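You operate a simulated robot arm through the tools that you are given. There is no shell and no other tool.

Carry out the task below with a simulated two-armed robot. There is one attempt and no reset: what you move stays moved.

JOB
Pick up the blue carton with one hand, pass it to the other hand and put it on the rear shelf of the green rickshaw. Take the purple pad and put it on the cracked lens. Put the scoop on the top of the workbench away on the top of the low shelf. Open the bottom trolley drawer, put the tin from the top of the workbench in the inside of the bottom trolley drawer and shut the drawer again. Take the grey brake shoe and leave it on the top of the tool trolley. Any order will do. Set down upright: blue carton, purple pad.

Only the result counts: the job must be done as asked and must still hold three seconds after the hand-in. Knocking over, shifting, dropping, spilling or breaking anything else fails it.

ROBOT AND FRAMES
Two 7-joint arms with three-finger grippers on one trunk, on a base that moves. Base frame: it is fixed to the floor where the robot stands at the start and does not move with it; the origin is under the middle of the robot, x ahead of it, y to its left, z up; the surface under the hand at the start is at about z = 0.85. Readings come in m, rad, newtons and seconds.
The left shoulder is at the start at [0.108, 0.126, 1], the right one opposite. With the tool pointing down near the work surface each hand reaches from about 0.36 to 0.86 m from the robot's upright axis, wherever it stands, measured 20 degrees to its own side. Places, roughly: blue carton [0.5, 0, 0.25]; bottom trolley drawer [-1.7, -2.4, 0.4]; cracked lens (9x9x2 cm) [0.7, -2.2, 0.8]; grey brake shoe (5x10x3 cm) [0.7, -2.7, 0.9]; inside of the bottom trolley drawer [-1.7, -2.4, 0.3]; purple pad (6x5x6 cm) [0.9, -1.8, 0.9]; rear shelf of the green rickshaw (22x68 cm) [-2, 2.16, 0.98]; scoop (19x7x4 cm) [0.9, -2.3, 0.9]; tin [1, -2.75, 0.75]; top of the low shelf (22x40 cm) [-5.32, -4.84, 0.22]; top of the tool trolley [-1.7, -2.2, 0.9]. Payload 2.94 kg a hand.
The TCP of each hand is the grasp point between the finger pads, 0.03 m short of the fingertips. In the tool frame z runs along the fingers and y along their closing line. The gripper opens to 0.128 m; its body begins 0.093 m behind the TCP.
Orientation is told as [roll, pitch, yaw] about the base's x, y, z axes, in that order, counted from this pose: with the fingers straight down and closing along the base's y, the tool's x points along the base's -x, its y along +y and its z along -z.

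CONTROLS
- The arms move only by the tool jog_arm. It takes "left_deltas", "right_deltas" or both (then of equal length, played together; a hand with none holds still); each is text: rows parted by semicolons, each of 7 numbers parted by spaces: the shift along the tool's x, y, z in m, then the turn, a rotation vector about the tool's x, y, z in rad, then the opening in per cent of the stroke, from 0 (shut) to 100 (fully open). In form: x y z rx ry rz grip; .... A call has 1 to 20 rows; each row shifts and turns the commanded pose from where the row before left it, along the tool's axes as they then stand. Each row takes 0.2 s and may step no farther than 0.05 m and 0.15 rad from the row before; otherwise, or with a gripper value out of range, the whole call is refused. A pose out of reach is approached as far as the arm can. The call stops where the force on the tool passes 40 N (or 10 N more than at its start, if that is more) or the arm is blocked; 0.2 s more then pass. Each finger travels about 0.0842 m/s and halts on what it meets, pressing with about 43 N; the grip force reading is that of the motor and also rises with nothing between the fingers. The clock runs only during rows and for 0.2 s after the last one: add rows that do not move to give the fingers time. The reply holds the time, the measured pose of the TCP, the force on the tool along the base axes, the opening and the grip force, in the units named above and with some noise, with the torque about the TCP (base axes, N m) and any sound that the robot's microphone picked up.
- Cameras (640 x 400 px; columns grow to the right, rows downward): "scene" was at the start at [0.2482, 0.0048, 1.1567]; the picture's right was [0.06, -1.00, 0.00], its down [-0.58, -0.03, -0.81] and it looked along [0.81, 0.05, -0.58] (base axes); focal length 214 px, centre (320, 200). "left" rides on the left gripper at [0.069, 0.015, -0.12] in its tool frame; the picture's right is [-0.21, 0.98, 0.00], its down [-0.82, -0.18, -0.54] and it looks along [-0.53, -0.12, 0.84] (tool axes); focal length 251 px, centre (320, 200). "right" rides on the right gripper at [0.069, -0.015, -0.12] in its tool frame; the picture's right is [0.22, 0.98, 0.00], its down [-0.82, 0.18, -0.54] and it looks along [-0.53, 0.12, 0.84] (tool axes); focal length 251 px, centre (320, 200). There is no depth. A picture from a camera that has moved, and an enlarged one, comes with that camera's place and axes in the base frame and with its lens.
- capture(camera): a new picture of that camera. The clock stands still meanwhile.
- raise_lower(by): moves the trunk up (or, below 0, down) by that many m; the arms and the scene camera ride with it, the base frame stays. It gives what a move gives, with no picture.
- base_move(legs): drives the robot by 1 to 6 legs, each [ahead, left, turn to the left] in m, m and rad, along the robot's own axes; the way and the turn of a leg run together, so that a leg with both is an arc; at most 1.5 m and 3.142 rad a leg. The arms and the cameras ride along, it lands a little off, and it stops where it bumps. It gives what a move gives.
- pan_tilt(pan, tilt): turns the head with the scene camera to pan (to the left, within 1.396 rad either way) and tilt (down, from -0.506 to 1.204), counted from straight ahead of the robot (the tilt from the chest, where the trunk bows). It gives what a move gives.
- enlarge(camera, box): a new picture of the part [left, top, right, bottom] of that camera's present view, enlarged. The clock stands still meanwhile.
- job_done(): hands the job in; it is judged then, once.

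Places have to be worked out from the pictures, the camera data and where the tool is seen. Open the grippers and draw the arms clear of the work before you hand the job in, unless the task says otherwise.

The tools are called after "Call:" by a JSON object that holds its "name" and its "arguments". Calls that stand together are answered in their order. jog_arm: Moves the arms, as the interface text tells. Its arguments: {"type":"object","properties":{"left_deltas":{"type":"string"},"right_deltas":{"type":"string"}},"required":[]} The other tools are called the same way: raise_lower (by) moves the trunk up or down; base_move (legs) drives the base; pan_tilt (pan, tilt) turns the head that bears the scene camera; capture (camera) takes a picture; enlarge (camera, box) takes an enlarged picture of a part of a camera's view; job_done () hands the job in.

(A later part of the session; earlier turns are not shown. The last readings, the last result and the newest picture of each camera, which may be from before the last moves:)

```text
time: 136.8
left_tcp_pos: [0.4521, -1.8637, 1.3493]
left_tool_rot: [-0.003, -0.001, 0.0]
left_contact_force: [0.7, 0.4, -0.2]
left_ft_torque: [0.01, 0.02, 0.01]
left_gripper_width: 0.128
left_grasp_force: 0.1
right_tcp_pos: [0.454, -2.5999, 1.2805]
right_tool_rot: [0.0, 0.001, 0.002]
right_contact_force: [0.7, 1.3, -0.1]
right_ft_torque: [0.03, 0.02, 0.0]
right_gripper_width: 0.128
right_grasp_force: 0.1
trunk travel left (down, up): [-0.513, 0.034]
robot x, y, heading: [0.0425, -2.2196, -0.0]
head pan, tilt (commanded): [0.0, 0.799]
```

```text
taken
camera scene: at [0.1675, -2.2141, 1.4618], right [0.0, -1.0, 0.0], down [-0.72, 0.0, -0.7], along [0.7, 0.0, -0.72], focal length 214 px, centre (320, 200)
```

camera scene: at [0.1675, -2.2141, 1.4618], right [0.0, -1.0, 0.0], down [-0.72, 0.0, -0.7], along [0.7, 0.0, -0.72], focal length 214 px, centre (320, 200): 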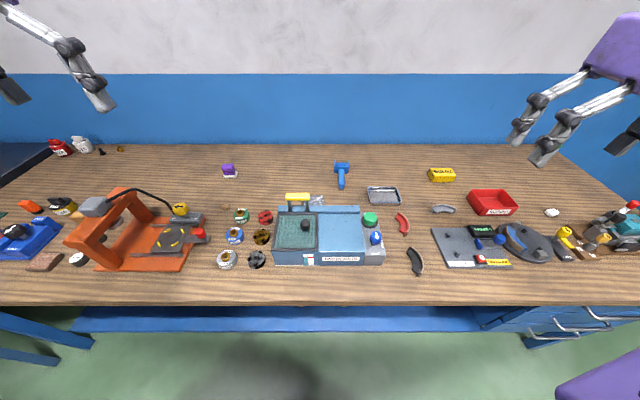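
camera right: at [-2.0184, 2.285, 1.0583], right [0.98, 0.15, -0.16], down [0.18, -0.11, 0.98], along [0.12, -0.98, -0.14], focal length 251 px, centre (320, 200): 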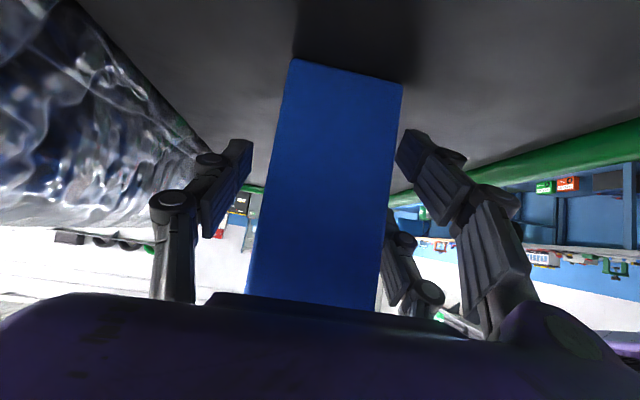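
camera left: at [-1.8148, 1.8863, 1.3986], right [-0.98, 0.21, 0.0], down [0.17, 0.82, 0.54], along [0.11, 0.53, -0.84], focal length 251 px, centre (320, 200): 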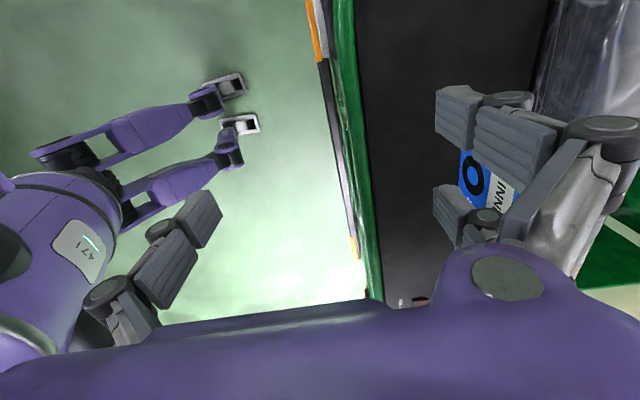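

Call:
{"name": "enlarge", "arguments": {"camera": "scene", "box": [200, 150, 360, 250]}}

Call:
{"name": "enlarge", "arguments": {"camera": "scene", "box": [330, 150, 490, 250]}}

```text
4.00 times, centred on (280, 200) of scene
camera zoom: at [0.1675, -2.2141, 1.4618], right [0.0, -1.0, 0.0], down [-0.72, 0.0, -0.7], along [0.7, 0.0, -0.72], focal length 858 px, centre (480, 200)
```

zoom: 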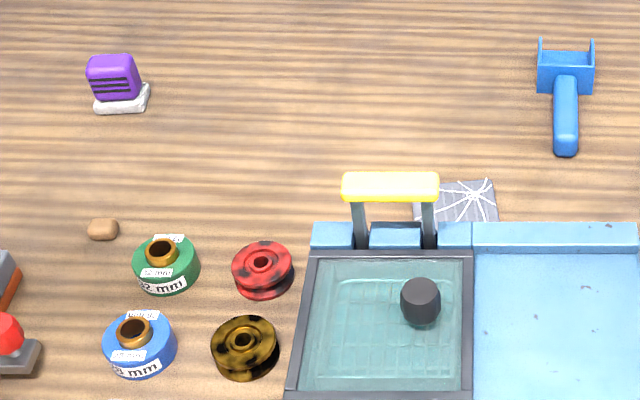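

```text
4.00 times, centred on (410, 200) of scene
camera zoom: at [0.1675, -2.2141, 1.4618], right [0.0, -1.0, 0.0], down [-0.72, 0.0, -0.7], along [0.7, 0.0, -0.72], focal length 858 px, centre (-40, 200)
```

zoom: 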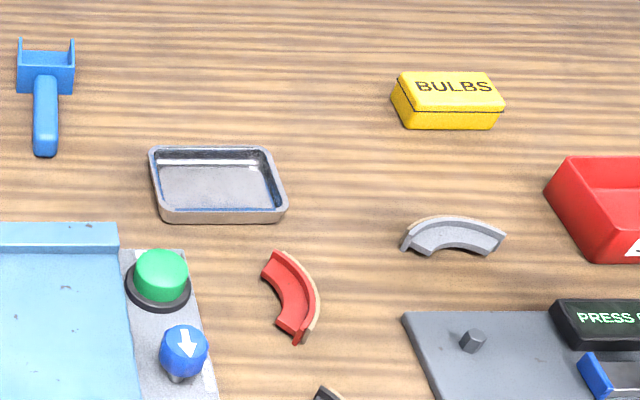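

The cracked lens lies flat right behind the washer, about centre (0.735,-2.188), top z≈0.86. I position the base nearer (x≈0.12, y≈-2.09) with the trunk partly lowered, so the left hand can fetch the pad.

Call:
{"name": "raise_lower", "arguments": {"by": -0.18}}

Call:
{"name": "base_move", "arguments": {"legs": [[0.08, 0.13, 0]]}}

Call:
{"name": "pan_tilt", "arguments": {"pan": 0.2, "tilt": 0.65}}

Call:
{"name": "capture", "arguments": {"camera": "scene"}}

```text
time: 138.8
left_tcp_pos: [0.4657, -1.8636, 1.1441]
left_tool_rot: [-0.001, 0.082, 0.001]
left_contact_force: [0.2, -0.1, 0.2]
left_ft_torque: [0.0, 0.02, -0.04]
left_gripper_width: 0.1281
left_grasp_force: 0.0
right_tcp_pos: [0.4524, -2.5997, 1.102]
right_tool_rot: [-0.002, -0.002, 0.001]
right_contact_force: [-0.5, -1.0, 0.3]
right_ft_torque: [-0.01, -0.02, 0.0]
right_gripper_width: 0.1279
right_grasp_force: 0.0
trunk travel left (down, up): [-0.333, 0.214]
robot x, y, heading: [0.0442, -2.2135, 0.001]
head pan, tilt (commanded): [0.0, 0.799]
```

```text
time: 140.6
left_tcp_pos: [0.5465, -1.7347, 1.1442]
left_tool_rot: [-0.002, 0.079, 0.003]
left_contact_force: [-0.3, 0.5, -0.8]
left_ft_torque: [-0.03, 0.0, -0.02]
left_gripper_width: 0.1279
left_grasp_force: 0.1
right_tcp_pos: [0.5336, -2.4698, 1.1018]
right_tool_rot: [-0.001, -0.001, 0.003]
right_contact_force: [-0.4, -0.4, 0.2]
right_ft_torque: [0.0, 0.04, 0.01]
right_gripper_width: 0.1281
right_grasp_force: 0.1
trunk travel left (down, up): [-0.333, 0.214]
robot x, y, heading: [0.1219, -2.0835, -0.002]
head pan, tilt (commanded): [0.0, 0.799]
```

```text
time: 141.3
left_tcp_pos: [0.5463, -1.734, 1.1432]
left_tool_rot: [-0.002, 0.08, 0.004]
left_contact_force: [0.1, -0.8, 0.7]
left_ft_torque: [-0.02, -0.01, 0.05]
left_gripper_width: 0.128
left_grasp_force: 0.0
right_tcp_pos: [0.5335, -2.4705, 1.1013]
right_tool_rot: [0.001, 0.001, 0.003]
right_contact_force: [0.3, 1.0, -0.4]
right_ft_torque: [0.02, -0.05, 0.04]
right_gripper_width: 0.128
right_grasp_force: 0.1
trunk travel left (down, up): [-0.333, 0.214]
robot x, y, heading: [0.1264, -2.0857, -0.005]
head pan, tilt (commanded): [0.201, 0.649]
```

```text
taken
camera scene: at [0.3353, -2.0674, 1.2765], right [0.2, -0.98, 0.0], down [-0.59, -0.12, -0.8], along [0.78, 0.16, -0.6], focal length 214 px, centre (320, 200)
```

scene: 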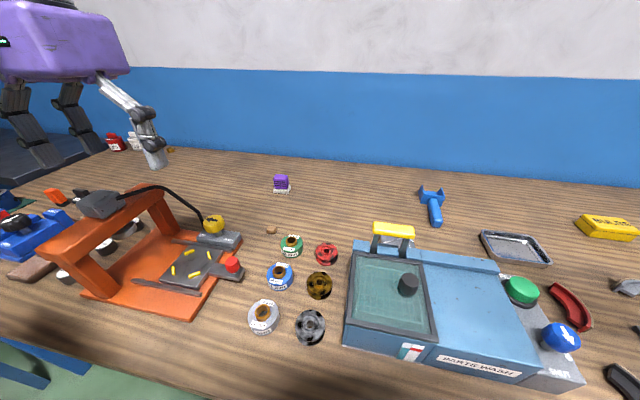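

I enlarge the pad and the lens area from this angle.

Call:
{"name": "enlarge", "arguments": {"camera": "scene", "box": [240, 160, 340, 222]}}

Call:
{"name": "enlarge", "arguments": {"camera": "scene", "box": [350, 180, 510, 280]}}

```text
6.40 times, centred on (290, 191) of scene
camera zoom: at [0.3353, -2.0674, 1.2765], right [0.2, -0.98, 0.0], down [-0.59, -0.12, -0.8], along [0.78, 0.16, -0.6], focal length 1373 px, centre (512, 258)
```

zoom: 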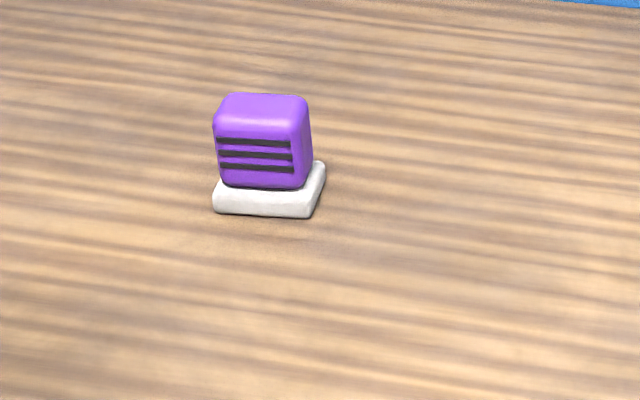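

```text
4.00 times, centred on (430, 230) of scene
camera zoom: at [0.3353, -2.0674, 1.2765], right [0.2, -0.98, 0.0], down [-0.59, -0.12, -0.8], along [0.78, 0.16, -0.6], focal length 858 px, centre (-120, 80)
```

zoom: 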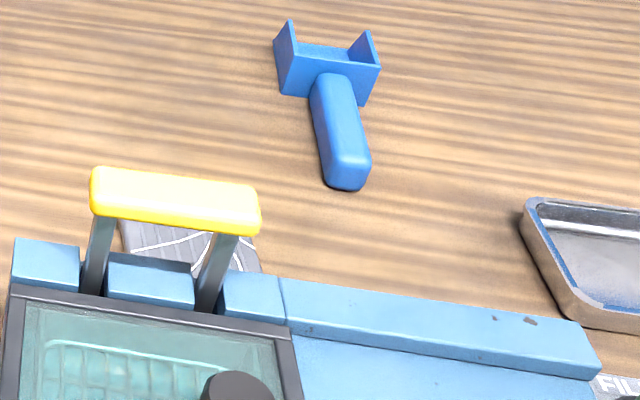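

Pad centre ≈(0.934,-1.812) on a bench at z≈0.84; lens ≈ x 0.69–0.78, y -2.23…-2.148. I move the left hand over the pad at z≈1.14 and turn it -90° so it closes along x on the pad.

Call:
{"name": "jog_arm", "arguments": {"left_deltas": "0 0 0 0 -0.08 0 100; -0.043 -0.0087 0 0 0 0 100; -0.043 -0.0087 0 0 0 0 100; -0.043 -0.0087 0 0 0 0 100; -0.043 -0.0087 0 0 0 0 100; -0.043 -0.0087 0 0 0 0 100; -0.043 -0.0087 0 0 0 0 100; -0.043 -0.0087 0 0 0 0 100; -0.043 -0.0087 0 0 0 0 100; -0.043 -0.0087 0 0 0 0.1428 100; 0 0 0 0 0 0.1428 100; 0 0 0 0 0 0.1428 100; 0 0 0 0 0 0.1428 100; 0 0 0 0 0 0.1428 100; 0 0 0 0 0 0.1428 100; 0 0 0 0 0 0.1428 100; 0 0 0 0 0 0.1428 100; 0 0 0 0 0 0.1428 100; 0 0 0 0 0 0.1428 100; 0 0 0 0 0 0.1428 100"}}

Call:
{"name": "capture", "arguments": {"camera": "left"}}

Call:
{"name": "capture", "arguments": {"camera": "scene"}}

```text
time: 145.5
left_tcp_pos: [0.8913, -1.8102, 1.1427]
left_tool_rot: [0.0, -0.002, -1.571]
left_contact_force: [0.7, -0.2, 0.0]
left_ft_torque: [0.01, -0.02, 0.01]
left_gripper_width: 0.1279
left_grasp_force: 0.0
left hand out of reach, approached as far as the arm can: row 10
right_tcp_pos: [0.5337, -2.4691, 1.1015]
right_tool_rot: [0.0, 0.001, 0.002]
right_contact_force: [-0.5, 0.3, 0.3]
right_ft_torque: [-0.01, -0.02, -0.01]
right_gripper_width: 0.1281
right_grasp_force: 0.0
trunk travel left (down, up): [-0.333, 0.214]
robot x, y, heading: [0.1201, -2.0845, -0.0]
head pan, tilt (commanded): [0.201, 0.649]
```

```text
taken
camera left: at [0.9075, -1.7396, 1.2624], right [0.98, -0.21, 0.0], down [-0.18, -0.82, 0.54], along [-0.12, -0.53, -0.84], focal length 251 px, centre (320, 200)
```

left: 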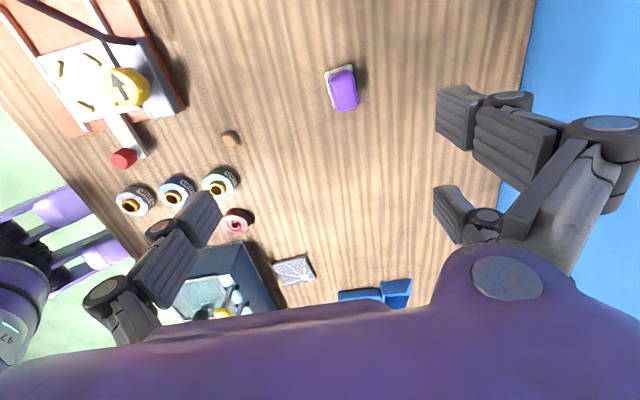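

```text
taken
camera scene: at [0.3352, -2.0674, 1.2765], right [0.2, -0.98, 0.0], down [-0.59, -0.12, -0.8], along [0.78, 0.16, -0.6], focal length 214 px, centre (320, 200)
```

scene: 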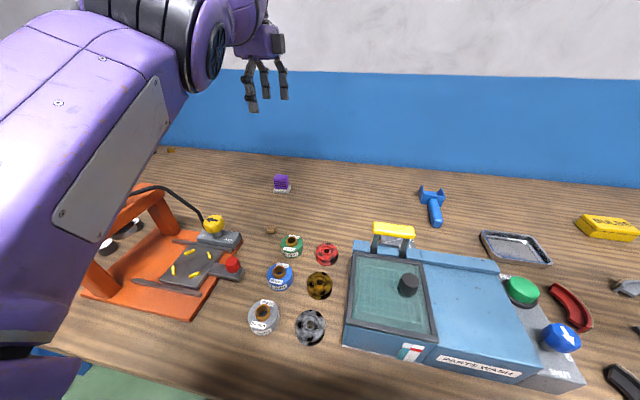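

I enlarge the left-hand camera view on pad and lens to refine both.

Call:
{"name": "enlarge", "arguments": {"camera": "left", "box": [300, 50, 380, 130]}}

Call:
{"name": "enlarge", "arguments": {"camera": "left", "box": [200, 230, 420, 320]}}

```text
5.00 times, centred on (340, 90) of left
camera zoom: at [0.9075, -1.7396, 1.2624], right [0.98, -0.21, 0.0], down [-0.18, -0.82, 0.54], along [-0.12, -0.53, -0.84], focal length 1257 px, centre (220, 750)
```

zoom: 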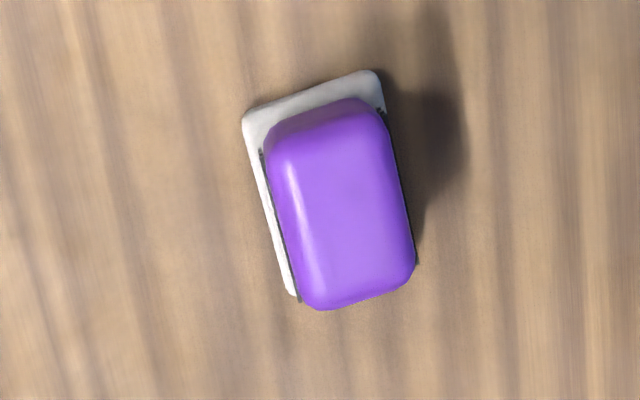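

```text
2.91 times, centred on (310, 275) of left
camera zoom: at [0.9075, -1.7396, 1.2624], right [0.98, -0.21, 0.0], down [-0.18, -0.82, 0.54], along [-0.12, -0.53, -0.84], focal length 731 px, centre (349, -18)
```

zoom: 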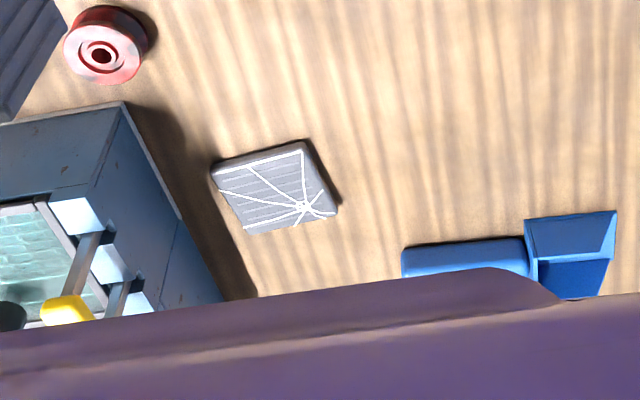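

The left camera gives: pad centre ≈(0.927,-1.808), yaw ≈+0.09; lens centre ≈(0.748,-2.175), yaw ≈+0.11. I lower toward the pad to z≈0.99 while correcting, and look again.

Call:
{"name": "jog_arm", "arguments": {"left_deltas": "0 0 0.04 0 0 -0.045 100; 0 0.009 0.04 0 0 -0.045 100; 0 0.009 0.035 0 0 0 100; 0 0.009 0.035 0 0 0 100; 0 0.009 0 0 0 0 100"}}

Call:
{"name": "capture", "arguments": {"camera": "left"}}

```text
time: 146.7
left_tcp_pos: [0.929, -1.807, 0.9965]
left_tool_rot: [0.001, -0.003, -1.477]
left_contact_force: [0.1, -1.4, -0.1]
left_ft_torque: [-0.02, -0.05, 0.03]
left_gripper_width: 0.1284
left_grasp_force: 0.1
left hand out of reach, approached as far as the arm can: row 1, 5
right_tcp_pos: [0.5319, -2.4694, 1.1017]
right_tool_rot: [0.001, 0.001, 0.003]
right_contact_force: [-0.3, -0.3, 0.8]
right_ft_torque: [-0.01, -0.01, 0.02]
right_gripper_width: 0.1279
right_grasp_force: 0.0
trunk travel left (down, up): [-0.333, 0.214]
robot x, y, heading: [0.1224, -2.0836, -0.001]
head pan, tilt (commanded): [0.201, 0.649]
```

```text
taken
camera left: at [0.938, -1.7352, 1.1163], right [0.99, -0.12, 0.0], down [-0.1, -0.83, 0.54], along [-0.07, -0.54, -0.84], focal length 251 px, centre (320, 200)
```

left: 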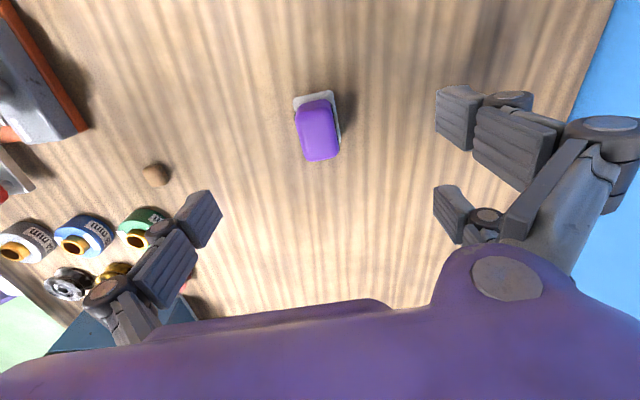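

The pad is centred beneath the TCP. I lower to z≈0.893.

Call:
{"name": "jog_arm", "arguments": {"left_deltas": "0 -0.002 0.035 0 0 0 100; 0 0 0.035 0 0 0 100; 0 0 0.0335 0 0 0 100; 0 0 0 0 0 0 100"}}

Call:
{"name": "capture", "arguments": {"camera": "left"}}

Call:
{"name": "enlarge", "arguments": {"camera": "scene", "box": [220, 130, 340, 205]}}

```text
time: 147.7
left_tcp_pos: [0.9338, -1.8054, 0.8925]
left_tool_rot: [-0.003, -0.002, -1.477]
left_contact_force: [-0.2, -0.5, -0.2]
left_ft_torque: [0.01, -0.05, 0.0]
left_gripper_width: 0.1279
left_grasp_force: 0.1
left hand out of reach, approached as far as the arm can: row 1, 2
right_tcp_pos: [0.5329, -2.4699, 1.1016]
right_tool_rot: [0.0, 0.0, 0.003]
right_contact_force: [-0.5, -0.1, 0.6]
right_ft_torque: [0.03, -0.03, -0.03]
right_gripper_width: 0.1279
right_grasp_force: 0.1
trunk travel left (down, up): [-0.333, 0.214]
robot x, y, heading: [0.1231, -2.0836, 0.002]
head pan, tilt (commanded): [0.201, 0.649]
```

```text
taken
camera left: at [0.9435, -1.7341, 1.0131], right [0.99, -0.12, 0.0], down [-0.1, -0.83, 0.54], along [-0.07, -0.54, -0.84], focal length 251 px, centre (320, 200)
```

left: 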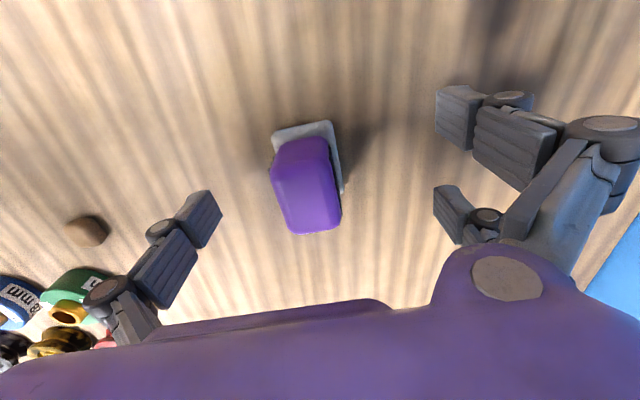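

```text
5.33 times, centred on (280, 168) of scene
camera zoom: at [0.3349, -2.0675, 1.2766], right [0.2, -0.98, 0.0], down [-0.59, -0.12, -0.8], along [0.78, 0.16, -0.6], focal length 1144 px, centre (533, 373)
```

zoom: 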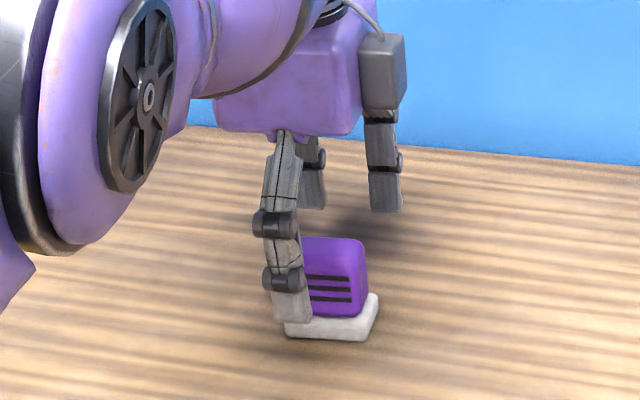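

The TCP is ~6 mm too far ahead; I correct that and close on the pad.

Call:
{"name": "jog_arm", "arguments": {"left_deltas": "0 -0.006 0 0 0 0 100; 0 0 0 0 0 0 100; 0 0 0 0 0 0 60; 0 0 0 0 0 0 30; 0 0 0 0 0 0 0; 0 0 0 0 0 0 0; 0 0 0 0 0 0 0; 0 0 0 0 0 0 0"}}

Call:
{"name": "capture", "arguments": {"camera": "left"}}

Call:
{"name": "enlarge", "arguments": {"camera": "scene", "box": [220, 130, 340, 205]}}

```text
time: 149.5
left_tcp_pos: [0.9353, -1.806, 0.8931]
left_tool_rot: [-0.004, -0.004, -1.479]
left_contact_force: [0.9, 0.5, 1.4]
left_ft_torque: [0.02, -0.04, -0.01]
left_gripper_width: 0.0327
left_grasp_force: 43.1
left hand out of reach, approached as far as the arm can: row 1
right_tcp_pos: [0.533, -2.4689, 1.1013]
right_tool_rot: [0.0, 0.001, 0.003]
right_contact_force: [0.4, 0.4, 0.5]
right_ft_torque: [-0.02, -0.01, -0.01]
right_gripper_width: 0.1283
right_grasp_force: 0.1
trunk travel left (down, up): [-0.333, 0.214]
robot x, y, heading: [0.1191, -2.0832, -0.0]
head pan, tilt (commanded): [0.201, 0.649]
```

```text
taken
camera left: at [0.9437, -1.7338, 1.0134], right [0.99, -0.12, 0.0], down [-0.1, -0.83, 0.54], along [-0.07, -0.54, -0.84], focal length 251 px, centre (320, 200)
```

left: 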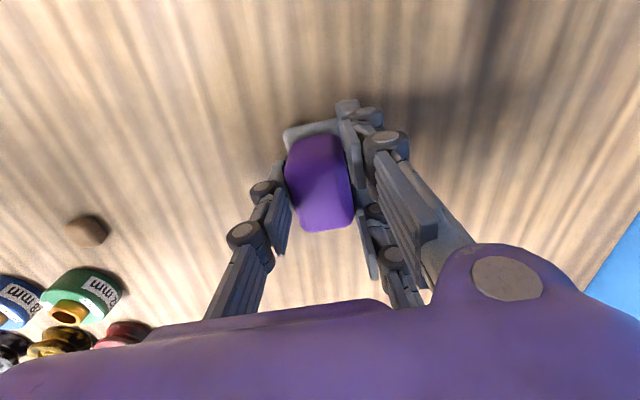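

```text
5.33 times, centred on (280, 168) of scene
camera zoom: at [0.3353, -2.0674, 1.2765], right [0.2, -0.98, 0.0], down [-0.59, -0.12, -0.8], along [0.78, 0.16, -0.6], focal length 1144 px, centre (533, 373)
```

zoom: 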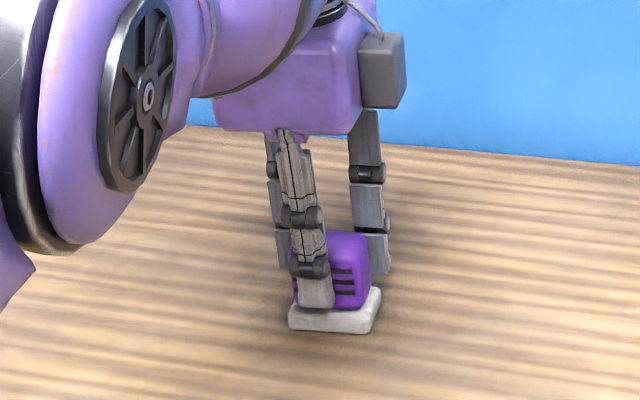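

Gripped at 0.0327 m on the purple block. I lift, move over toward the lens (behind the washer) at z≈1.0 and begin turning the hand back to yaw ≈0.1.

Call:
{"name": "jog_arm", "arguments": {"left_deltas": "0 0 -0.03 0 0 0 0; 0 0 -0.04 0 0 0 0; 0 0 -0.04 0 0 0 0; -0.0389 -0.0244 0 0 0 0 0; -0.0389 -0.0244 0 0 0 0 0; -0.0389 -0.0244 0 0 0 0 0; -0.0389 -0.0244 0 0 0 0 0; -0.0389 -0.0244 0 0 0 0 0; -0.0389 -0.0244 0 0 0 0 0; -0.0389 -0.0244 0 0 0 0 0; -0.0389 -0.0244 0 0 0 0 0; -0.0389 -0.0244 0 0 0 0 0; 0 0 0 0 0 0 0"}}

Call:
{"name": "capture", "arguments": {"camera": "scene"}}

Call:
{"name": "capture", "arguments": {"camera": "left"}}

```text
time: 152.3
left_tcp_pos: [0.743, -2.1735, 1.0026]
left_tool_rot: [-0.002, -0.002, -1.475]
left_contact_force: [0.9, -0.2, -0.8]
left_ft_torque: [-0.05, -0.01, 0.01]
left_gripper_width: 0.0328
left_grasp_force: 43.1
left hand out of reach, approached as far as the arm can: row 3
right_tcp_pos: [0.5335, -2.4682, 1.1024]
right_tool_rot: [-0.003, -0.001, 0.004]
right_contact_force: [-0.2, -0.4, 0.5]
right_ft_torque: [0.0, 0.02, 0.03]
right_gripper_width: 0.1282
right_grasp_force: 0.0
trunk travel left (down, up): [-0.333, 0.214]
robot x, y, heading: [0.1244, -2.0851, 0.0]
head pan, tilt (commanded): [0.201, 0.649]
```

```text
taken
camera scene: at [0.3356, -2.0664, 1.2764], right [0.2, -0.98, 0.0], down [-0.59, -0.12, -0.8], along [0.78, 0.16, -0.6], focal length 214 px, centre (320, 200)
```

scene: 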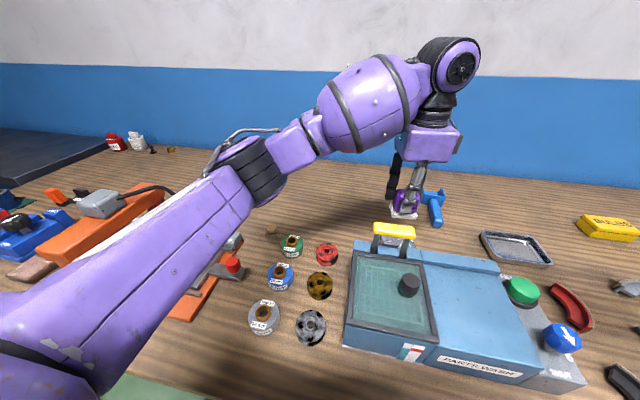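

```text
taken
camera left: at [0.7522, -2.102, 1.1233], right [0.99, -0.12, 0.0], down [-0.1, -0.83, 0.54], along [-0.07, -0.54, -0.84], focal length 251 px, centre (320, 200)
```

left: 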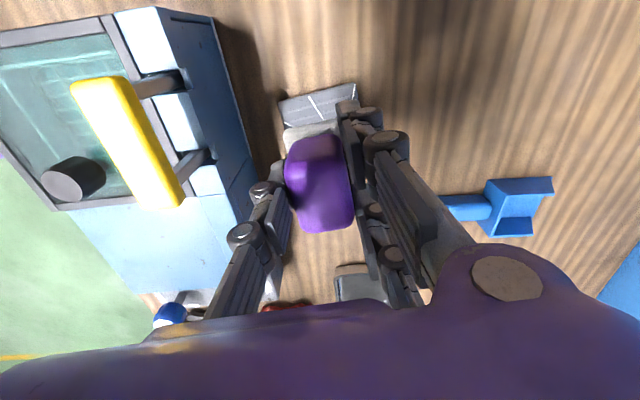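

The near view puts the lens centre at ≈(0.743,-2.188) and the pad centred on the TCP. I turn the hand to yaw≈0.1 and shift onto the lens centre before lowering.

Call:
{"name": "jog_arm", "arguments": {"left_deltas": "-0.0145 0 0 0 0 -0.1436 0; 0 0 0 0 0 -0.1436 0; 0 0 0 0 0 -0.1436 0; 0 0 0 0 0 -0.1436 0; 0 0 0 0 0 -0.1436 0; 0 0 0 0 0 -0.1436 0; 0 0 0 0 0 -0.1436 0; 0 0 0 0 0 -0.1436 0; 0 0 0 0 0 -0.1436 0; 0 0 0 0 0 -0.1436 0; 0 0 0 0 0 -0.1436 0; 0 0 0 0 0 0 0"}}

Call:
{"name": "capture", "arguments": {"camera": "scene"}}

Call:
{"name": "capture", "arguments": {"camera": "left"}}

```text
time: 154.9
left_tcp_pos: [0.7433, -2.1897, 1.0017]
left_tool_rot: [-0.001, 0.001, 0.103]
left_contact_force: [-0.4, 0.3, -0.8]
left_ft_torque: [-0.02, 0.01, -0.01]
left_gripper_width: 0.0327
left_grasp_force: 42.7
right_tcp_pos: [0.5335, -2.4696, 1.1017]
right_tool_rot: [0.001, 0.001, 0.002]
right_contact_force: [0.2, 1.0, 0.0]
right_ft_torque: [0.0, -0.01, 0.0]
right_gripper_width: 0.1281
right_grasp_force: 0.1
trunk travel left (down, up): [-0.333, 0.214]
robot x, y, heading: [0.1256, -2.0834, -0.002]
head pan, tilt (commanded): [0.201, 0.649]
```

```text
taken
camera scene: at [0.3353, -2.0674, 1.2765], right [0.2, -0.98, 0.0], down [-0.59, -0.12, -0.8], along [0.78, 0.16, -0.6], focal length 214 px, centre (320, 200)
```

scene: 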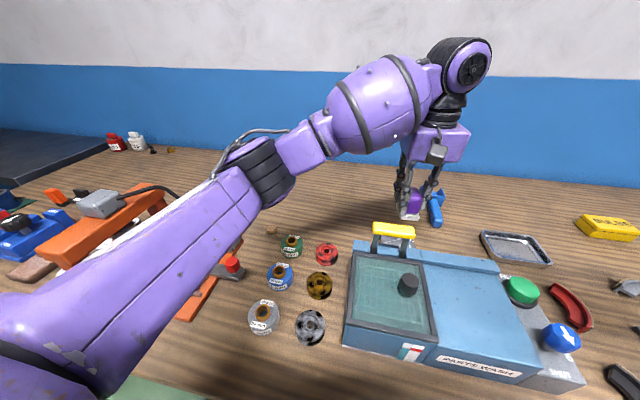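

```text
taken
camera left: at [0.6737, -2.1796, 1.123], right [0.11, 0.99, 0.0], down [0.84, -0.09, 0.54], along [0.54, -0.06, -0.84], focal length 251 px, centre (320, 200)
```

left: 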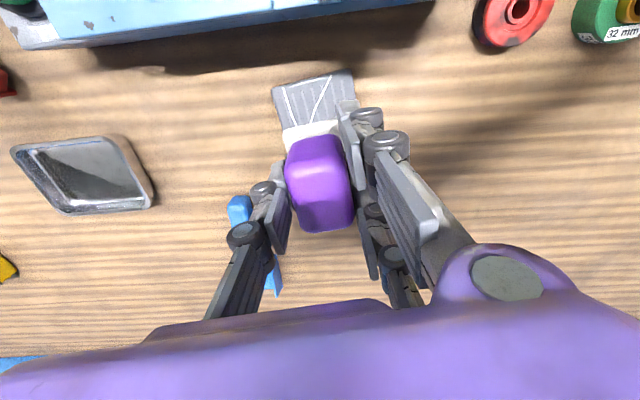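

The handle bar is at about x=0.642, z≈0.99, y -2.19…-2.10. The camera block on the hand's near side might come close to it, so I enlarge to judge its place.

Call:
{"name": "enlarge", "arguments": {"camera": "scene", "box": [360, 120, 480, 250]}}

```text
3.08 times, centred on (420, 185) of scene
camera zoom: at [0.3353, -2.0674, 1.2765], right [0.2, -0.98, 0.0], down [-0.59, -0.12, -0.8], along [0.78, 0.16, -0.6], focal length 660 px, centre (12, 246)
```

zoom: 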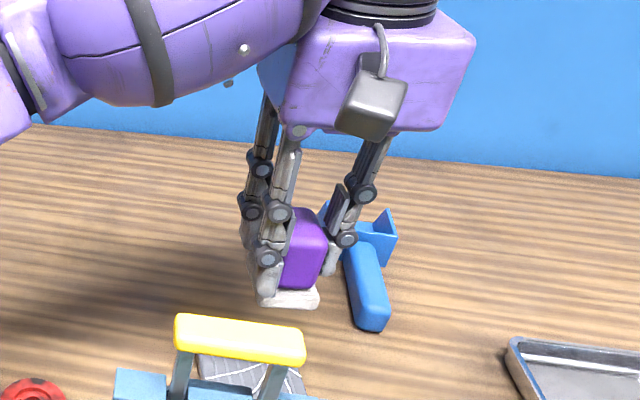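

The block's underside stays about 0.12 m above TCP height, so it clears the handle by ~3.5 cm. I lower 7.5 cm onto the lens region, then in small steps.

Call:
{"name": "jog_arm", "arguments": {"left_deltas": "-0.003 0 0.03 0 0 0 0; 0 0 0.03 0 0 0 0; 0 0 0.015 0 0 0 0; 0 0 0 0 0 0 0"}}

Call:
{"name": "enlarge", "arguments": {"camera": "scene", "box": [360, 120, 480, 250]}}

Call:
{"name": "capture", "arguments": {"camera": "left"}}

```text
time: 155.9
left_tcp_pos: [0.7465, -2.1886, 0.9271]
left_tool_rot: [-0.004, 0.001, 0.101]
left_contact_force: [0.9, 0.4, -0.2]
left_ft_torque: [0.01, -0.03, -0.01]
left_gripper_width: 0.0328
left_grasp_force: 43.1
right_tcp_pos: [0.5334, -2.4694, 1.1016]
right_tool_rot: [0.001, 0.0, 0.004]
right_contact_force: [0.0, -0.3, 0.4]
right_ft_torque: [0.0, -0.03, -0.01]
right_gripper_width: 0.1281
right_grasp_force: 0.0
trunk travel left (down, up): [-0.333, 0.214]
robot x, y, heading: [0.1252, -2.0845, -0.002]
head pan, tilt (commanded): [0.201, 0.649]
```

```text
3.08 times, centred on (420, 185) of scene
camera zoom: at [0.3353, -2.0674, 1.2765], right [0.2, -0.98, 0.0], down [-0.59, -0.12, -0.8], along [0.78, 0.16, -0.6], focal length 660 px, centre (12, 246)
```

zoom: 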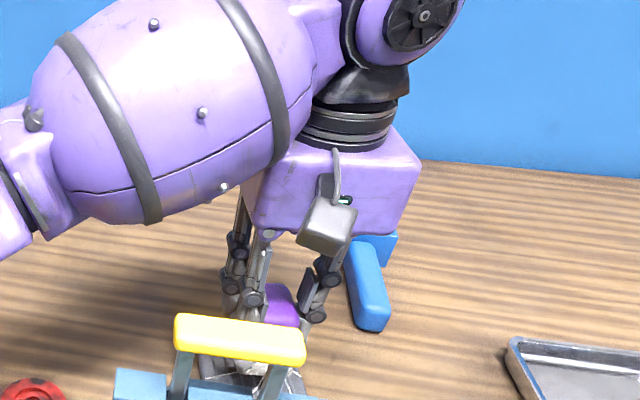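

```text
taken
camera left: at [0.6767, -2.1799, 1.0481], right [0.11, 0.99, 0.0], down [0.84, -0.09, 0.54], along [0.54, -0.06, -0.84], focal length 251 px, centre (320, 200)
```

left: 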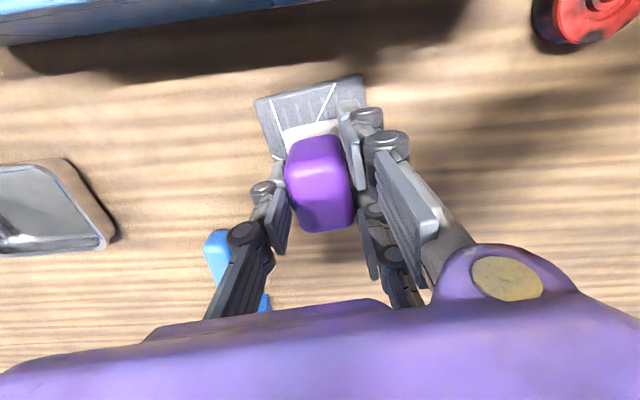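

The pad hangs centred over the lens. I lower in small steps.

Call:
{"name": "jog_arm", "arguments": {"left_deltas": "0 0 0.005 0 0 0 0; 0 0 0.004 0 0 0 0; 0 0 0 0 0 0 0"}}

```text
time: 156.7
left_tcp_pos: [0.7463, -2.1888, 0.9187]
left_tool_rot: [-0.003, 0.004, 0.103]
left_contact_force: [0.1, -0.2, -0.6]
left_ft_torque: [-0.04, 0.0, -0.02]
left_gripper_width: 0.0326
left_grasp_force: 43.2
right_tcp_pos: [0.5348, -2.4699, 1.1022]
right_tool_rot: [0.0, -0.001, 0.003]
right_contact_force: [0.1, 0.6, 0.0]
right_ft_torque: [-0.02, 0.01, -0.02]
right_gripper_width: 0.128
right_grasp_force: 0.0
trunk travel left (down, up): [-0.333, 0.214]
robot x, y, heading: [0.124, -2.0872, 0.001]
head pan, tilt (commanded): [0.201, 0.649]
```

Call:
{"name": "jog_arm", "arguments": {"left_deltas": "0 0 0.003 0 0 0 0; 0 0 0.003 0 0 0 0; 0 0 0 0 0 0 0"}}

```text
time: 157.5
left_tcp_pos: [0.7465, -2.1896, 0.9129]
left_tool_rot: [-0.002, 0.003, 0.102]
left_contact_force: [1.0, 0.4, 0.0]
left_ft_torque: [-0.01, 0.01, -0.02]
left_gripper_width: 0.033
left_grasp_force: 43.0
right_tcp_pos: [0.5342, -2.4699, 1.1012]
right_tool_rot: [0.001, 0.0, 0.004]
right_contact_force: [0.4, -0.1, -0.6]
right_ft_torque: [0.03, -0.01, 0.02]
right_gripper_width: 0.1283
right_grasp_force: 0.0
trunk travel left (down, up): [-0.333, 0.214]
robot x, y, heading: [0.1259, -2.0811, -0.001]
head pan, tilt (commanded): [0.201, 0.649]
```

No contact yet; I continue in 3 mm steps.

Call:
{"name": "jog_arm", "arguments": {"left_deltas": "0 0 0.003 0 0 0 0; 0 0 0.003 0 0 0 0; 0 0 0 0 0 0 0"}}

```text
time: 158.3
left_tcp_pos: [0.7471, -2.1876, 0.9069]
left_tool_rot: [-0.001, 0.001, 0.103]
left_contact_force: [0.1, -0.5, 0.2]
left_ft_torque: [0.0, -0.04, -0.02]
left_gripper_width: 0.0329
left_grasp_force: 43.0
right_tcp_pos: [0.5333, -2.4683, 1.1019]
right_tool_rot: [-0.001, 0.001, 0.003]
right_contact_force: [0.8, 0.0, 0.6]
right_ft_torque: [-0.01, 0.02, -0.02]
right_gripper_width: 0.1281
right_grasp_force: 0.0
trunk travel left (down, up): [-0.333, 0.214]
robot x, y, heading: [0.1229, -2.0877, 0.001]
head pan, tilt (commanded): [0.201, 0.649]
```

Call:
{"name": "jog_arm", "arguments": {"left_deltas": "0 0 0.002 0 0 0 0; 0 0 0.002 0 0 0 0; 0 0 0 0 0 0 0"}}

Call:
{"name": "capture", "arguments": {"camera": "left"}}

```text
time: 159.1
left_tcp_pos: [0.7459, -2.1885, 0.9041]
left_tool_rot: [-0.004, -0.002, 0.104]
left_contact_force: [0.8, 0.5, 10.7]
left_ft_torque: [0.04, -0.03, -0.01]
left_gripper_width: 0.0327
left_grasp_force: 42.9
right_tcp_pos: [0.533, -2.4683, 1.1015]
right_tool_rot: [0.0, -0.001, 0.003]
right_contact_force: [0.3, -0.1, 0.5]
right_ft_torque: [0.0, 0.02, -0.01]
right_gripper_width: 0.1279
right_grasp_force: 0.1
trunk travel left (down, up): [-0.333, 0.214]
robot x, y, heading: [0.1218, -2.0837, -0.001]
head pan, tilt (commanded): [0.201, 0.649]
```

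```text
taken
camera left: at [0.6762, -2.1794, 1.024], right [0.11, 0.99, 0.0], down [0.83, -0.09, 0.54], along [0.54, -0.06, -0.84], focal length 251 px, centre (320, 200)
```

left: 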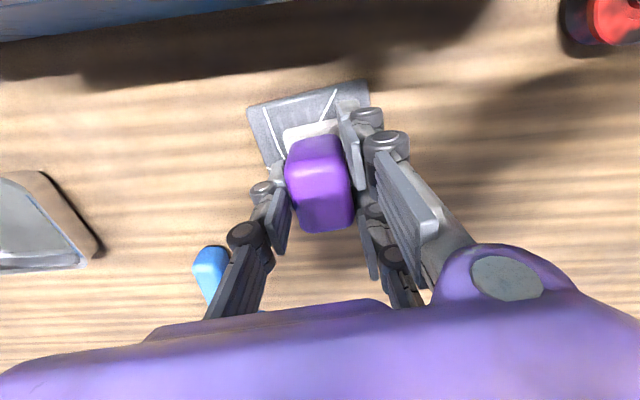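

Contact (10.7 N): the pad rests on the lens. I open the fingers and lift straight up.

Call:
{"name": "jog_arm", "arguments": {"left_deltas": "0 0 -0.001 0 0 0 0; 0 0 0 0 0 0 35; 0 0 0 0 0 0 50; 0 0 0 0 0 0 60; 0 0 0 0 0 0 60; 0 0 -0.03 0 0 0 60; 0 0 -0.04 0 0 0 60; 0 0 -0.04 0 0 0 60; 0 0 -0.04 0 0 0 60; 0 0 0 0 0 0 60"}}

Call:
{"name": "capture", "arguments": {"camera": "left"}}

Call:
{"name": "enlarge", "arguments": {"camera": "scene", "box": [360, 120, 480, 250]}}

```text
time: 161.3
left_tcp_pos: [0.7485, -2.1883, 1.0544]
left_tool_rot: [-0.003, 0.003, 0.102]
left_contact_force: [0.7, 0.0, 0.1]
left_ft_torque: [0.01, 0.01, -0.01]
left_gripper_width: 0.0768
left_grasp_force: 0.1
right_tcp_pos: [0.5342, -2.4688, 1.1014]
right_tool_rot: [0.001, 0.0, 0.005]
right_contact_force: [0.2, 0.7, -0.2]
right_ft_torque: [0.01, 0.02, -0.02]
right_gripper_width: 0.1278
right_grasp_force: 0.1
trunk travel left (down, up): [-0.333, 0.214]
robot x, y, heading: [0.1236, -2.0834, -0.002]
head pan, tilt (commanded): [0.201, 0.649]
```

```text
taken
camera left: at [0.6775, -2.1789, 1.1732], right [0.11, 0.99, 0.0], down [0.84, -0.09, 0.54], along [0.54, -0.06, -0.84], focal length 251 px, centre (320, 200)
```

left: 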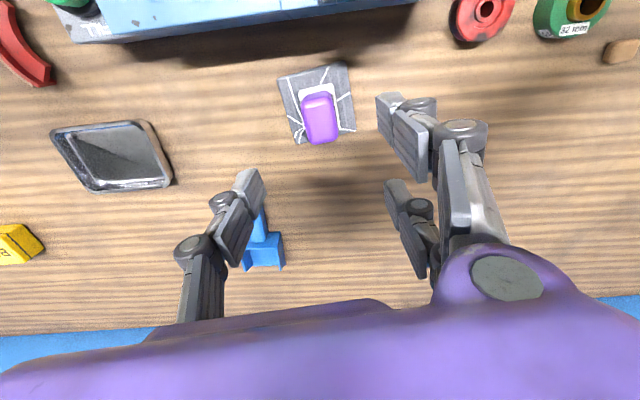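

```text
3.08 times, centred on (420, 185) of scene
camera zoom: at [0.3358, -2.0673, 1.2764], right [0.2, -0.98, 0.0], down [-0.59, -0.12, -0.8], along [0.78, 0.16, -0.6], focal length 660 px, centre (12, 246)
```

zoom: 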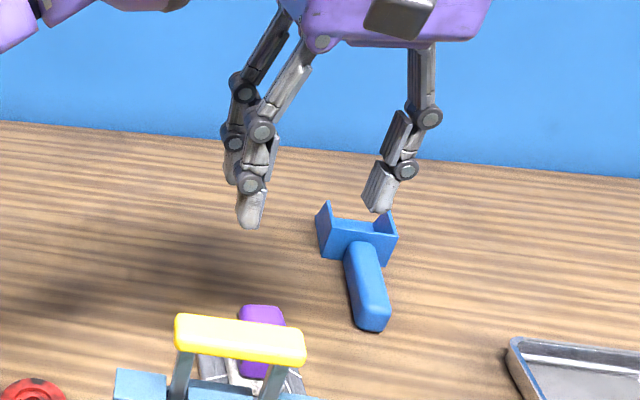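

The pad stands centred on the lens. Next the tin and brake shoe: I lift the left hand, draw it back over the washer, then shift the base to y≈-2.5.

Call:
{"name": "jog_arm", "arguments": {"left_deltas": "0 0 -0.03 0 0 0.05 100; 0 0 -0.03 0 0 0.05 100; 0.03 0.02 0 0 0 0 100; 0.04 0.03 0 0 0 0 100; 0.04 0.03 0 0 0 0 100; 0.04 0.03 0 0 0 0 100; 0.04 0.03 0 0 0 0 100; 0 0 0 0 0 0 100"}}

Call:
{"name": "base_move", "arguments": {"legs": [[0, -0.42, 0]]}}

Call:
{"name": "pan_tilt", "arguments": {"pan": -0.25, "tilt": 0.65}}

Call:
{"name": "capture", "arguments": {"camera": "scene"}}

```text
time: 163.1
left_tcp_pos: [0.5568, -2.0493, 1.1131]
left_tool_rot: [-0.002, -0.001, 0.004]
left_contact_force: [0.7, 0.0, 0.1]
left_ft_torque: [0.02, -0.02, 0.01]
left_gripper_width: 0.1279
left_grasp_force: 0.0
right_tcp_pos: [0.5327, -2.4706, 1.1006]
right_tool_rot: [-0.002, 0.0, 0.005]
right_contact_force: [0.5, -0.4, 0.2]
right_ft_torque: [0.04, 0.04, -0.03]
right_gripper_width: 0.128
right_grasp_force: 0.1
trunk travel left (down, up): [-0.333, 0.214]
robot x, y, heading: [0.1246, -2.0841, 0.0]
head pan, tilt (commanded): [0.201, 0.649]
```

```text
time: 167.3
left_tcp_pos: [0.5587, -2.4656, 1.1144]
left_tool_rot: [-0.002, 0.001, 0.005]
left_contact_force: [0.3, -0.2, 0.3]
left_ft_torque: [-0.01, 0.01, -0.01]
left_gripper_width: 0.1279
left_grasp_force: 0.1
right_tcp_pos: [0.534, -2.8867, 1.1021]
right_tool_rot: [0.0, -0.001, 0.006]
right_contact_force: [0.4, 0.4, 0.7]
right_ft_torque: [0.01, 0.0, 0.02]
right_gripper_width: 0.1283
right_grasp_force: 0.0
trunk travel left (down, up): [-0.333, 0.214]
robot x, y, heading: [0.1256, -2.5064, -0.0]
head pan, tilt (commanded): [0.201, 0.649]
```

```text
time: 168.2
left_tcp_pos: [0.5567, -2.4664, 1.1134]
left_tool_rot: [-0.002, 0.003, 0.005]
left_contact_force: [-0.5, -0.9, -0.2]
left_ft_torque: [0.0, -0.03, 0.0]
left_gripper_width: 0.128
left_grasp_force: 0.0
right_tcp_pos: [0.5345, -2.8852, 1.1015]
right_tool_rot: [0.0, 0.0, 0.007]
right_contact_force: [-0.3, -0.5, -0.3]
right_ft_torque: [0.0, 0.04, -0.03]
right_gripper_width: 0.128
right_grasp_force: 0.0
trunk travel left (down, up): [-0.333, 0.214]
robot x, y, heading: [0.1222, -2.5032, 0.003]
head pan, tilt (commanded): [-0.25, 0.649]
```

```text
taken
camera scene: at [0.335, -2.5227, 1.2765], right [-0.24, -0.97, 0.0], down [-0.59, 0.15, -0.8], along [0.77, -0.19, -0.6], focal length 214 px, centre (320, 200)
```

scene: 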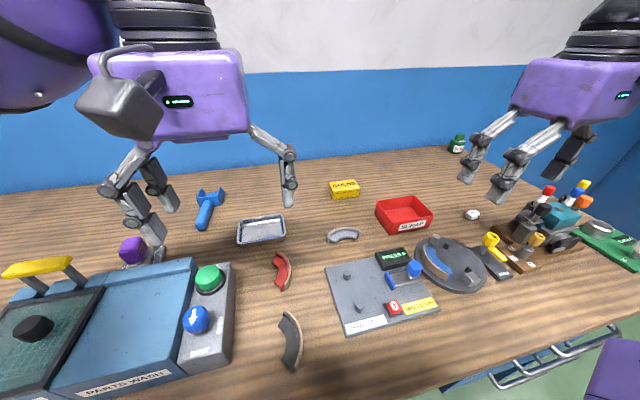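

I see tin, grey brake shoe and the surroundings; enlarging both targets.

Call:
{"name": "enlarge", "arguments": {"camera": "scene", "box": [300, 165, 400, 255]}}

```text
4.44 times, centred on (350, 210) of scene
camera zoom: at [0.335, -2.5227, 1.2765], right [-0.24, -0.97, 0.0], down [-0.59, 0.15, -0.8], along [0.77, -0.19, -0.6], focal length 953 px, centre (187, 156)
```

zoom: 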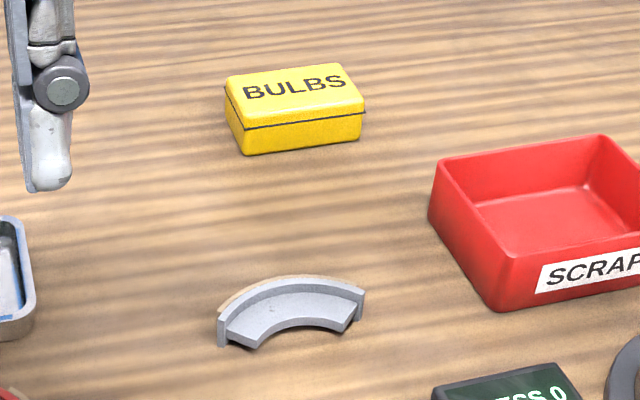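

Tin: x 0.882–0.933, y -2.799…-2.7045, z 0.84–0.878 (centre 0.907,-2.752). Brake shoe centre ≈(0.713,-2.682). I bring the right hand above the tin, turned +90° so it closes along x.

Call:
{"name": "jog_arm", "arguments": {"right_deltas": "-0.0414 0.0148 0.007 0 0 0 100; -0.0414 0.0148 0.007 0 0 0 100; -0.0414 0.0148 0.007 0 0 0 100; -0.0414 0.0148 0.007 0 0 0 100; -0.0414 0.0148 0.007 0 0 0 100; -0.0414 0.0148 0.007 0 0 0 100; -0.0414 0.0148 0.007 0 0 0 100; -0.0414 0.0148 0.007 0 0 0 100; -0.0414 0.0148 0.007 0 0 -0.1428 100; 0 0 0 0 0 -0.1428 100; 0 0 0 0 0 -0.1428 100; 0 0 0 0 0 -0.1428 100; 0 0 0 0 0 -0.1428 100; 0 0 0 0 0 -0.1428 100; 0 0 0 0 0 -0.1428 100; 0 0 0 0 0 -0.1428 100; 0 0 0 0 0 -0.1428 100; 0 0 0 0 0 -0.1428 100; 0 0 0 0 0 -0.1428 100"}}

Call:
{"name": "capture", "arguments": {"camera": "right"}}

Call:
{"name": "capture", "arguments": {"camera": "scene"}}

```text
time: 172.2
left_tcp_pos: [0.5573, -2.4646, 1.1138]
left_tool_rot: [-0.002, 0.002, 0.004]
left_contact_force: [0.7, 0.2, 0.0]
left_ft_torque: [0.02, 0.03, -0.01]
left_gripper_width: 0.128
left_grasp_force: 0.1
right_tcp_pos: [0.8096, -2.8456, 1.0722]
right_tool_rot: [-0.001, 0.001, 1.578]
right_contact_force: [-0.4, 0.1, -0.5]
right_ft_torque: [-0.01, 0.02, 0.02]
right_gripper_width: 0.128
right_grasp_force: 0.1
right hand out of reach, approached as far as the arm can: row 7, 8, 9
trunk travel left (down, up): [-0.333, 0.214]
robot x, y, heading: [0.1205, -2.501, -0.001]
head pan, tilt (commanded): [-0.25, 0.649]
```

```text
taken
camera right: at [0.8239, -2.9133, 1.1938], right [-0.97, -0.22, 0.0], down [-0.19, 0.82, 0.54], along [-0.12, 0.53, -0.84], focal length 251 px, centre (320, 200)
```

right: 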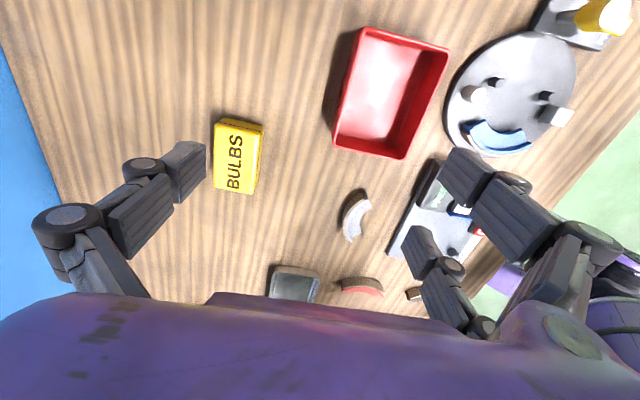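

```text
taken
camera scene: at [0.335, -2.5228, 1.2765], right [-0.24, -0.97, 0.0], down [-0.59, 0.15, -0.8], along [0.77, -0.19, -0.6], focal length 214 px, centre (320, 200)
```

scene: 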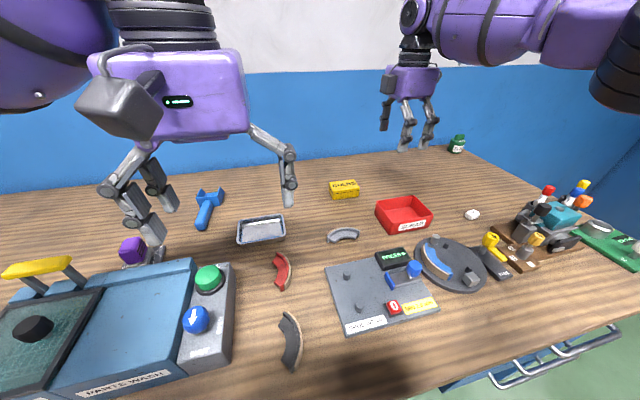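

The right hand fell short at that sideways offset. I move it inward (+y) first, then forward and down, above the tin at ≈(0.904,-2.755).

Call:
{"name": "jog_arm", "arguments": {"right_deltas": "-0.045 0 0.02 0 0 0 100; -0.045 0 0.02 0 0 0 100; 0 -0.035 0.02 0 0 0 100; 0 -0.035 0.02 0 0 0 100; 0 -0.0245 0 0 0 0 100; 0 0 0 0 0 0 100"}}

Call:
{"name": "capture", "arguments": {"camera": "right"}}

```text
time: 173.6
left_tcp_pos: [0.5574, -2.4653, 1.1132]
left_tool_rot: [-0.002, 0.001, 0.005]
left_contact_force: [0.3, 0.5, 0.0]
left_ft_torque: [0.01, 0.03, -0.01]
left_gripper_width: 0.1279
left_grasp_force: 0.1
right_tcp_pos: [0.8068, -2.791, 1.0431]
right_tool_rot: [-0.001, 0.0, 1.575]
right_contact_force: [-0.4, 0.2, 0.4]
right_ft_torque: [-0.05, -0.01, 0.0]
right_gripper_width: 0.1281
right_grasp_force: 0.0
right hand out of reach, approached as far as the arm can: row 1, 2, 3, 4, 5
trunk travel left (down, up): [-0.333, 0.214]
robot x, y, heading: [0.1261, -2.501, 0.005]
head pan, tilt (commanded): [-0.25, 0.649]
```

```text
taken
camera right: at [0.8209, -2.8582, 1.1633], right [-0.98, -0.22, 0.0], down [-0.18, 0.82, 0.54], along [-0.12, 0.53, -0.84], focal length 251 px, centre (320, 200)
```

right: 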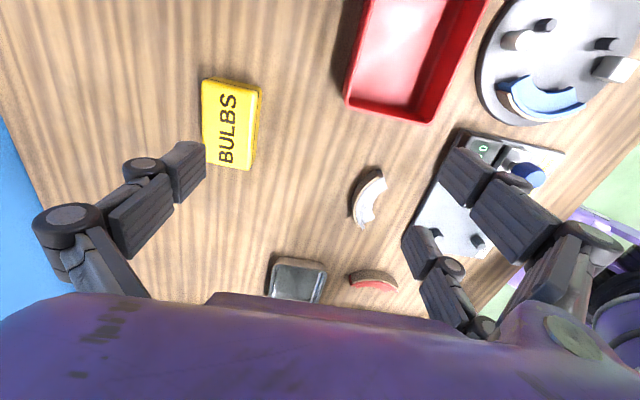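

The right arm is limited in this posture. I turn its hand partly back (yaw → ~0.8) while moving in and down, to test whether that frees its reach.

Call:
{"name": "jog_arm", "arguments": {"right_deltas": "0 0 0 0 0 0.15 100; 0 0 0 0 0 0.15 100; 0 0 0 0 0 0.15 100; 0 0 0 0 0 0.15 100; 0 0 0 0 0 0.15 100; 0 0 0 0 0 0.15 100; 0 0 0 0 0 0.15 100; 0 0 0 0 0 0.15 100; 0 0 0 0 0 0.15 100; 0 0 0 0 0 0.15 100; 0 0 0 0 0 0.07 100; 0 0.035 0.01 0 0 0 100; -0.03 0 0.01 0 0 0 100; -0.03 0 0.01 0 0 0 100; -0.03 0 0.01 0 0 0 100; 0 0 0 0 0 0 100"}}

Call:
{"name": "capture", "arguments": {"camera": "scene"}}

```text
time: 177.0
left_tcp_pos: [0.5572, -2.4654, 1.1136]
left_tool_rot: [-0.002, 0.0, 0.004]
left_contact_force: [0.4, 0.4, -0.6]
left_ft_torque: [0.02, 0.02, -0.03]
left_gripper_width: 0.1281
left_grasp_force: 0.1
right_tcp_pos: [0.805, -2.7825, 1.0343]
right_tool_rot: [0.0, 0.0, 0.006]
right_contact_force: [1.3, 0.7, -0.5]
right_ft_torque: [0.01, -0.03, -0.01]
right_gripper_width: 0.1282
right_grasp_force: 0.1
right hand out of reach, approached as far as the arm can: row 12, 13, 14, 15
trunk travel left (down, up): [-0.333, 0.214]
robot x, y, heading: [0.1243, -2.5003, 0.005]
head pan, tilt (commanded): [-0.25, 0.649]
```

```text
taken
camera scene: at [0.3349, -2.5228, 1.2765], right [-0.24, -0.97, 0.0], down [-0.59, 0.15, -0.8], along [0.77, -0.19, -0.6], focal length 214 px, centre (320, 200)
```

scene: 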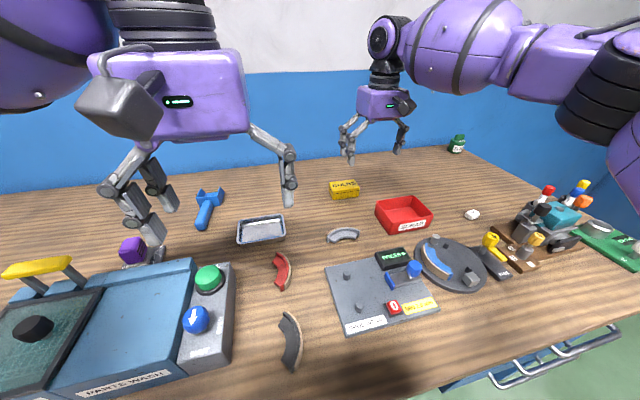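

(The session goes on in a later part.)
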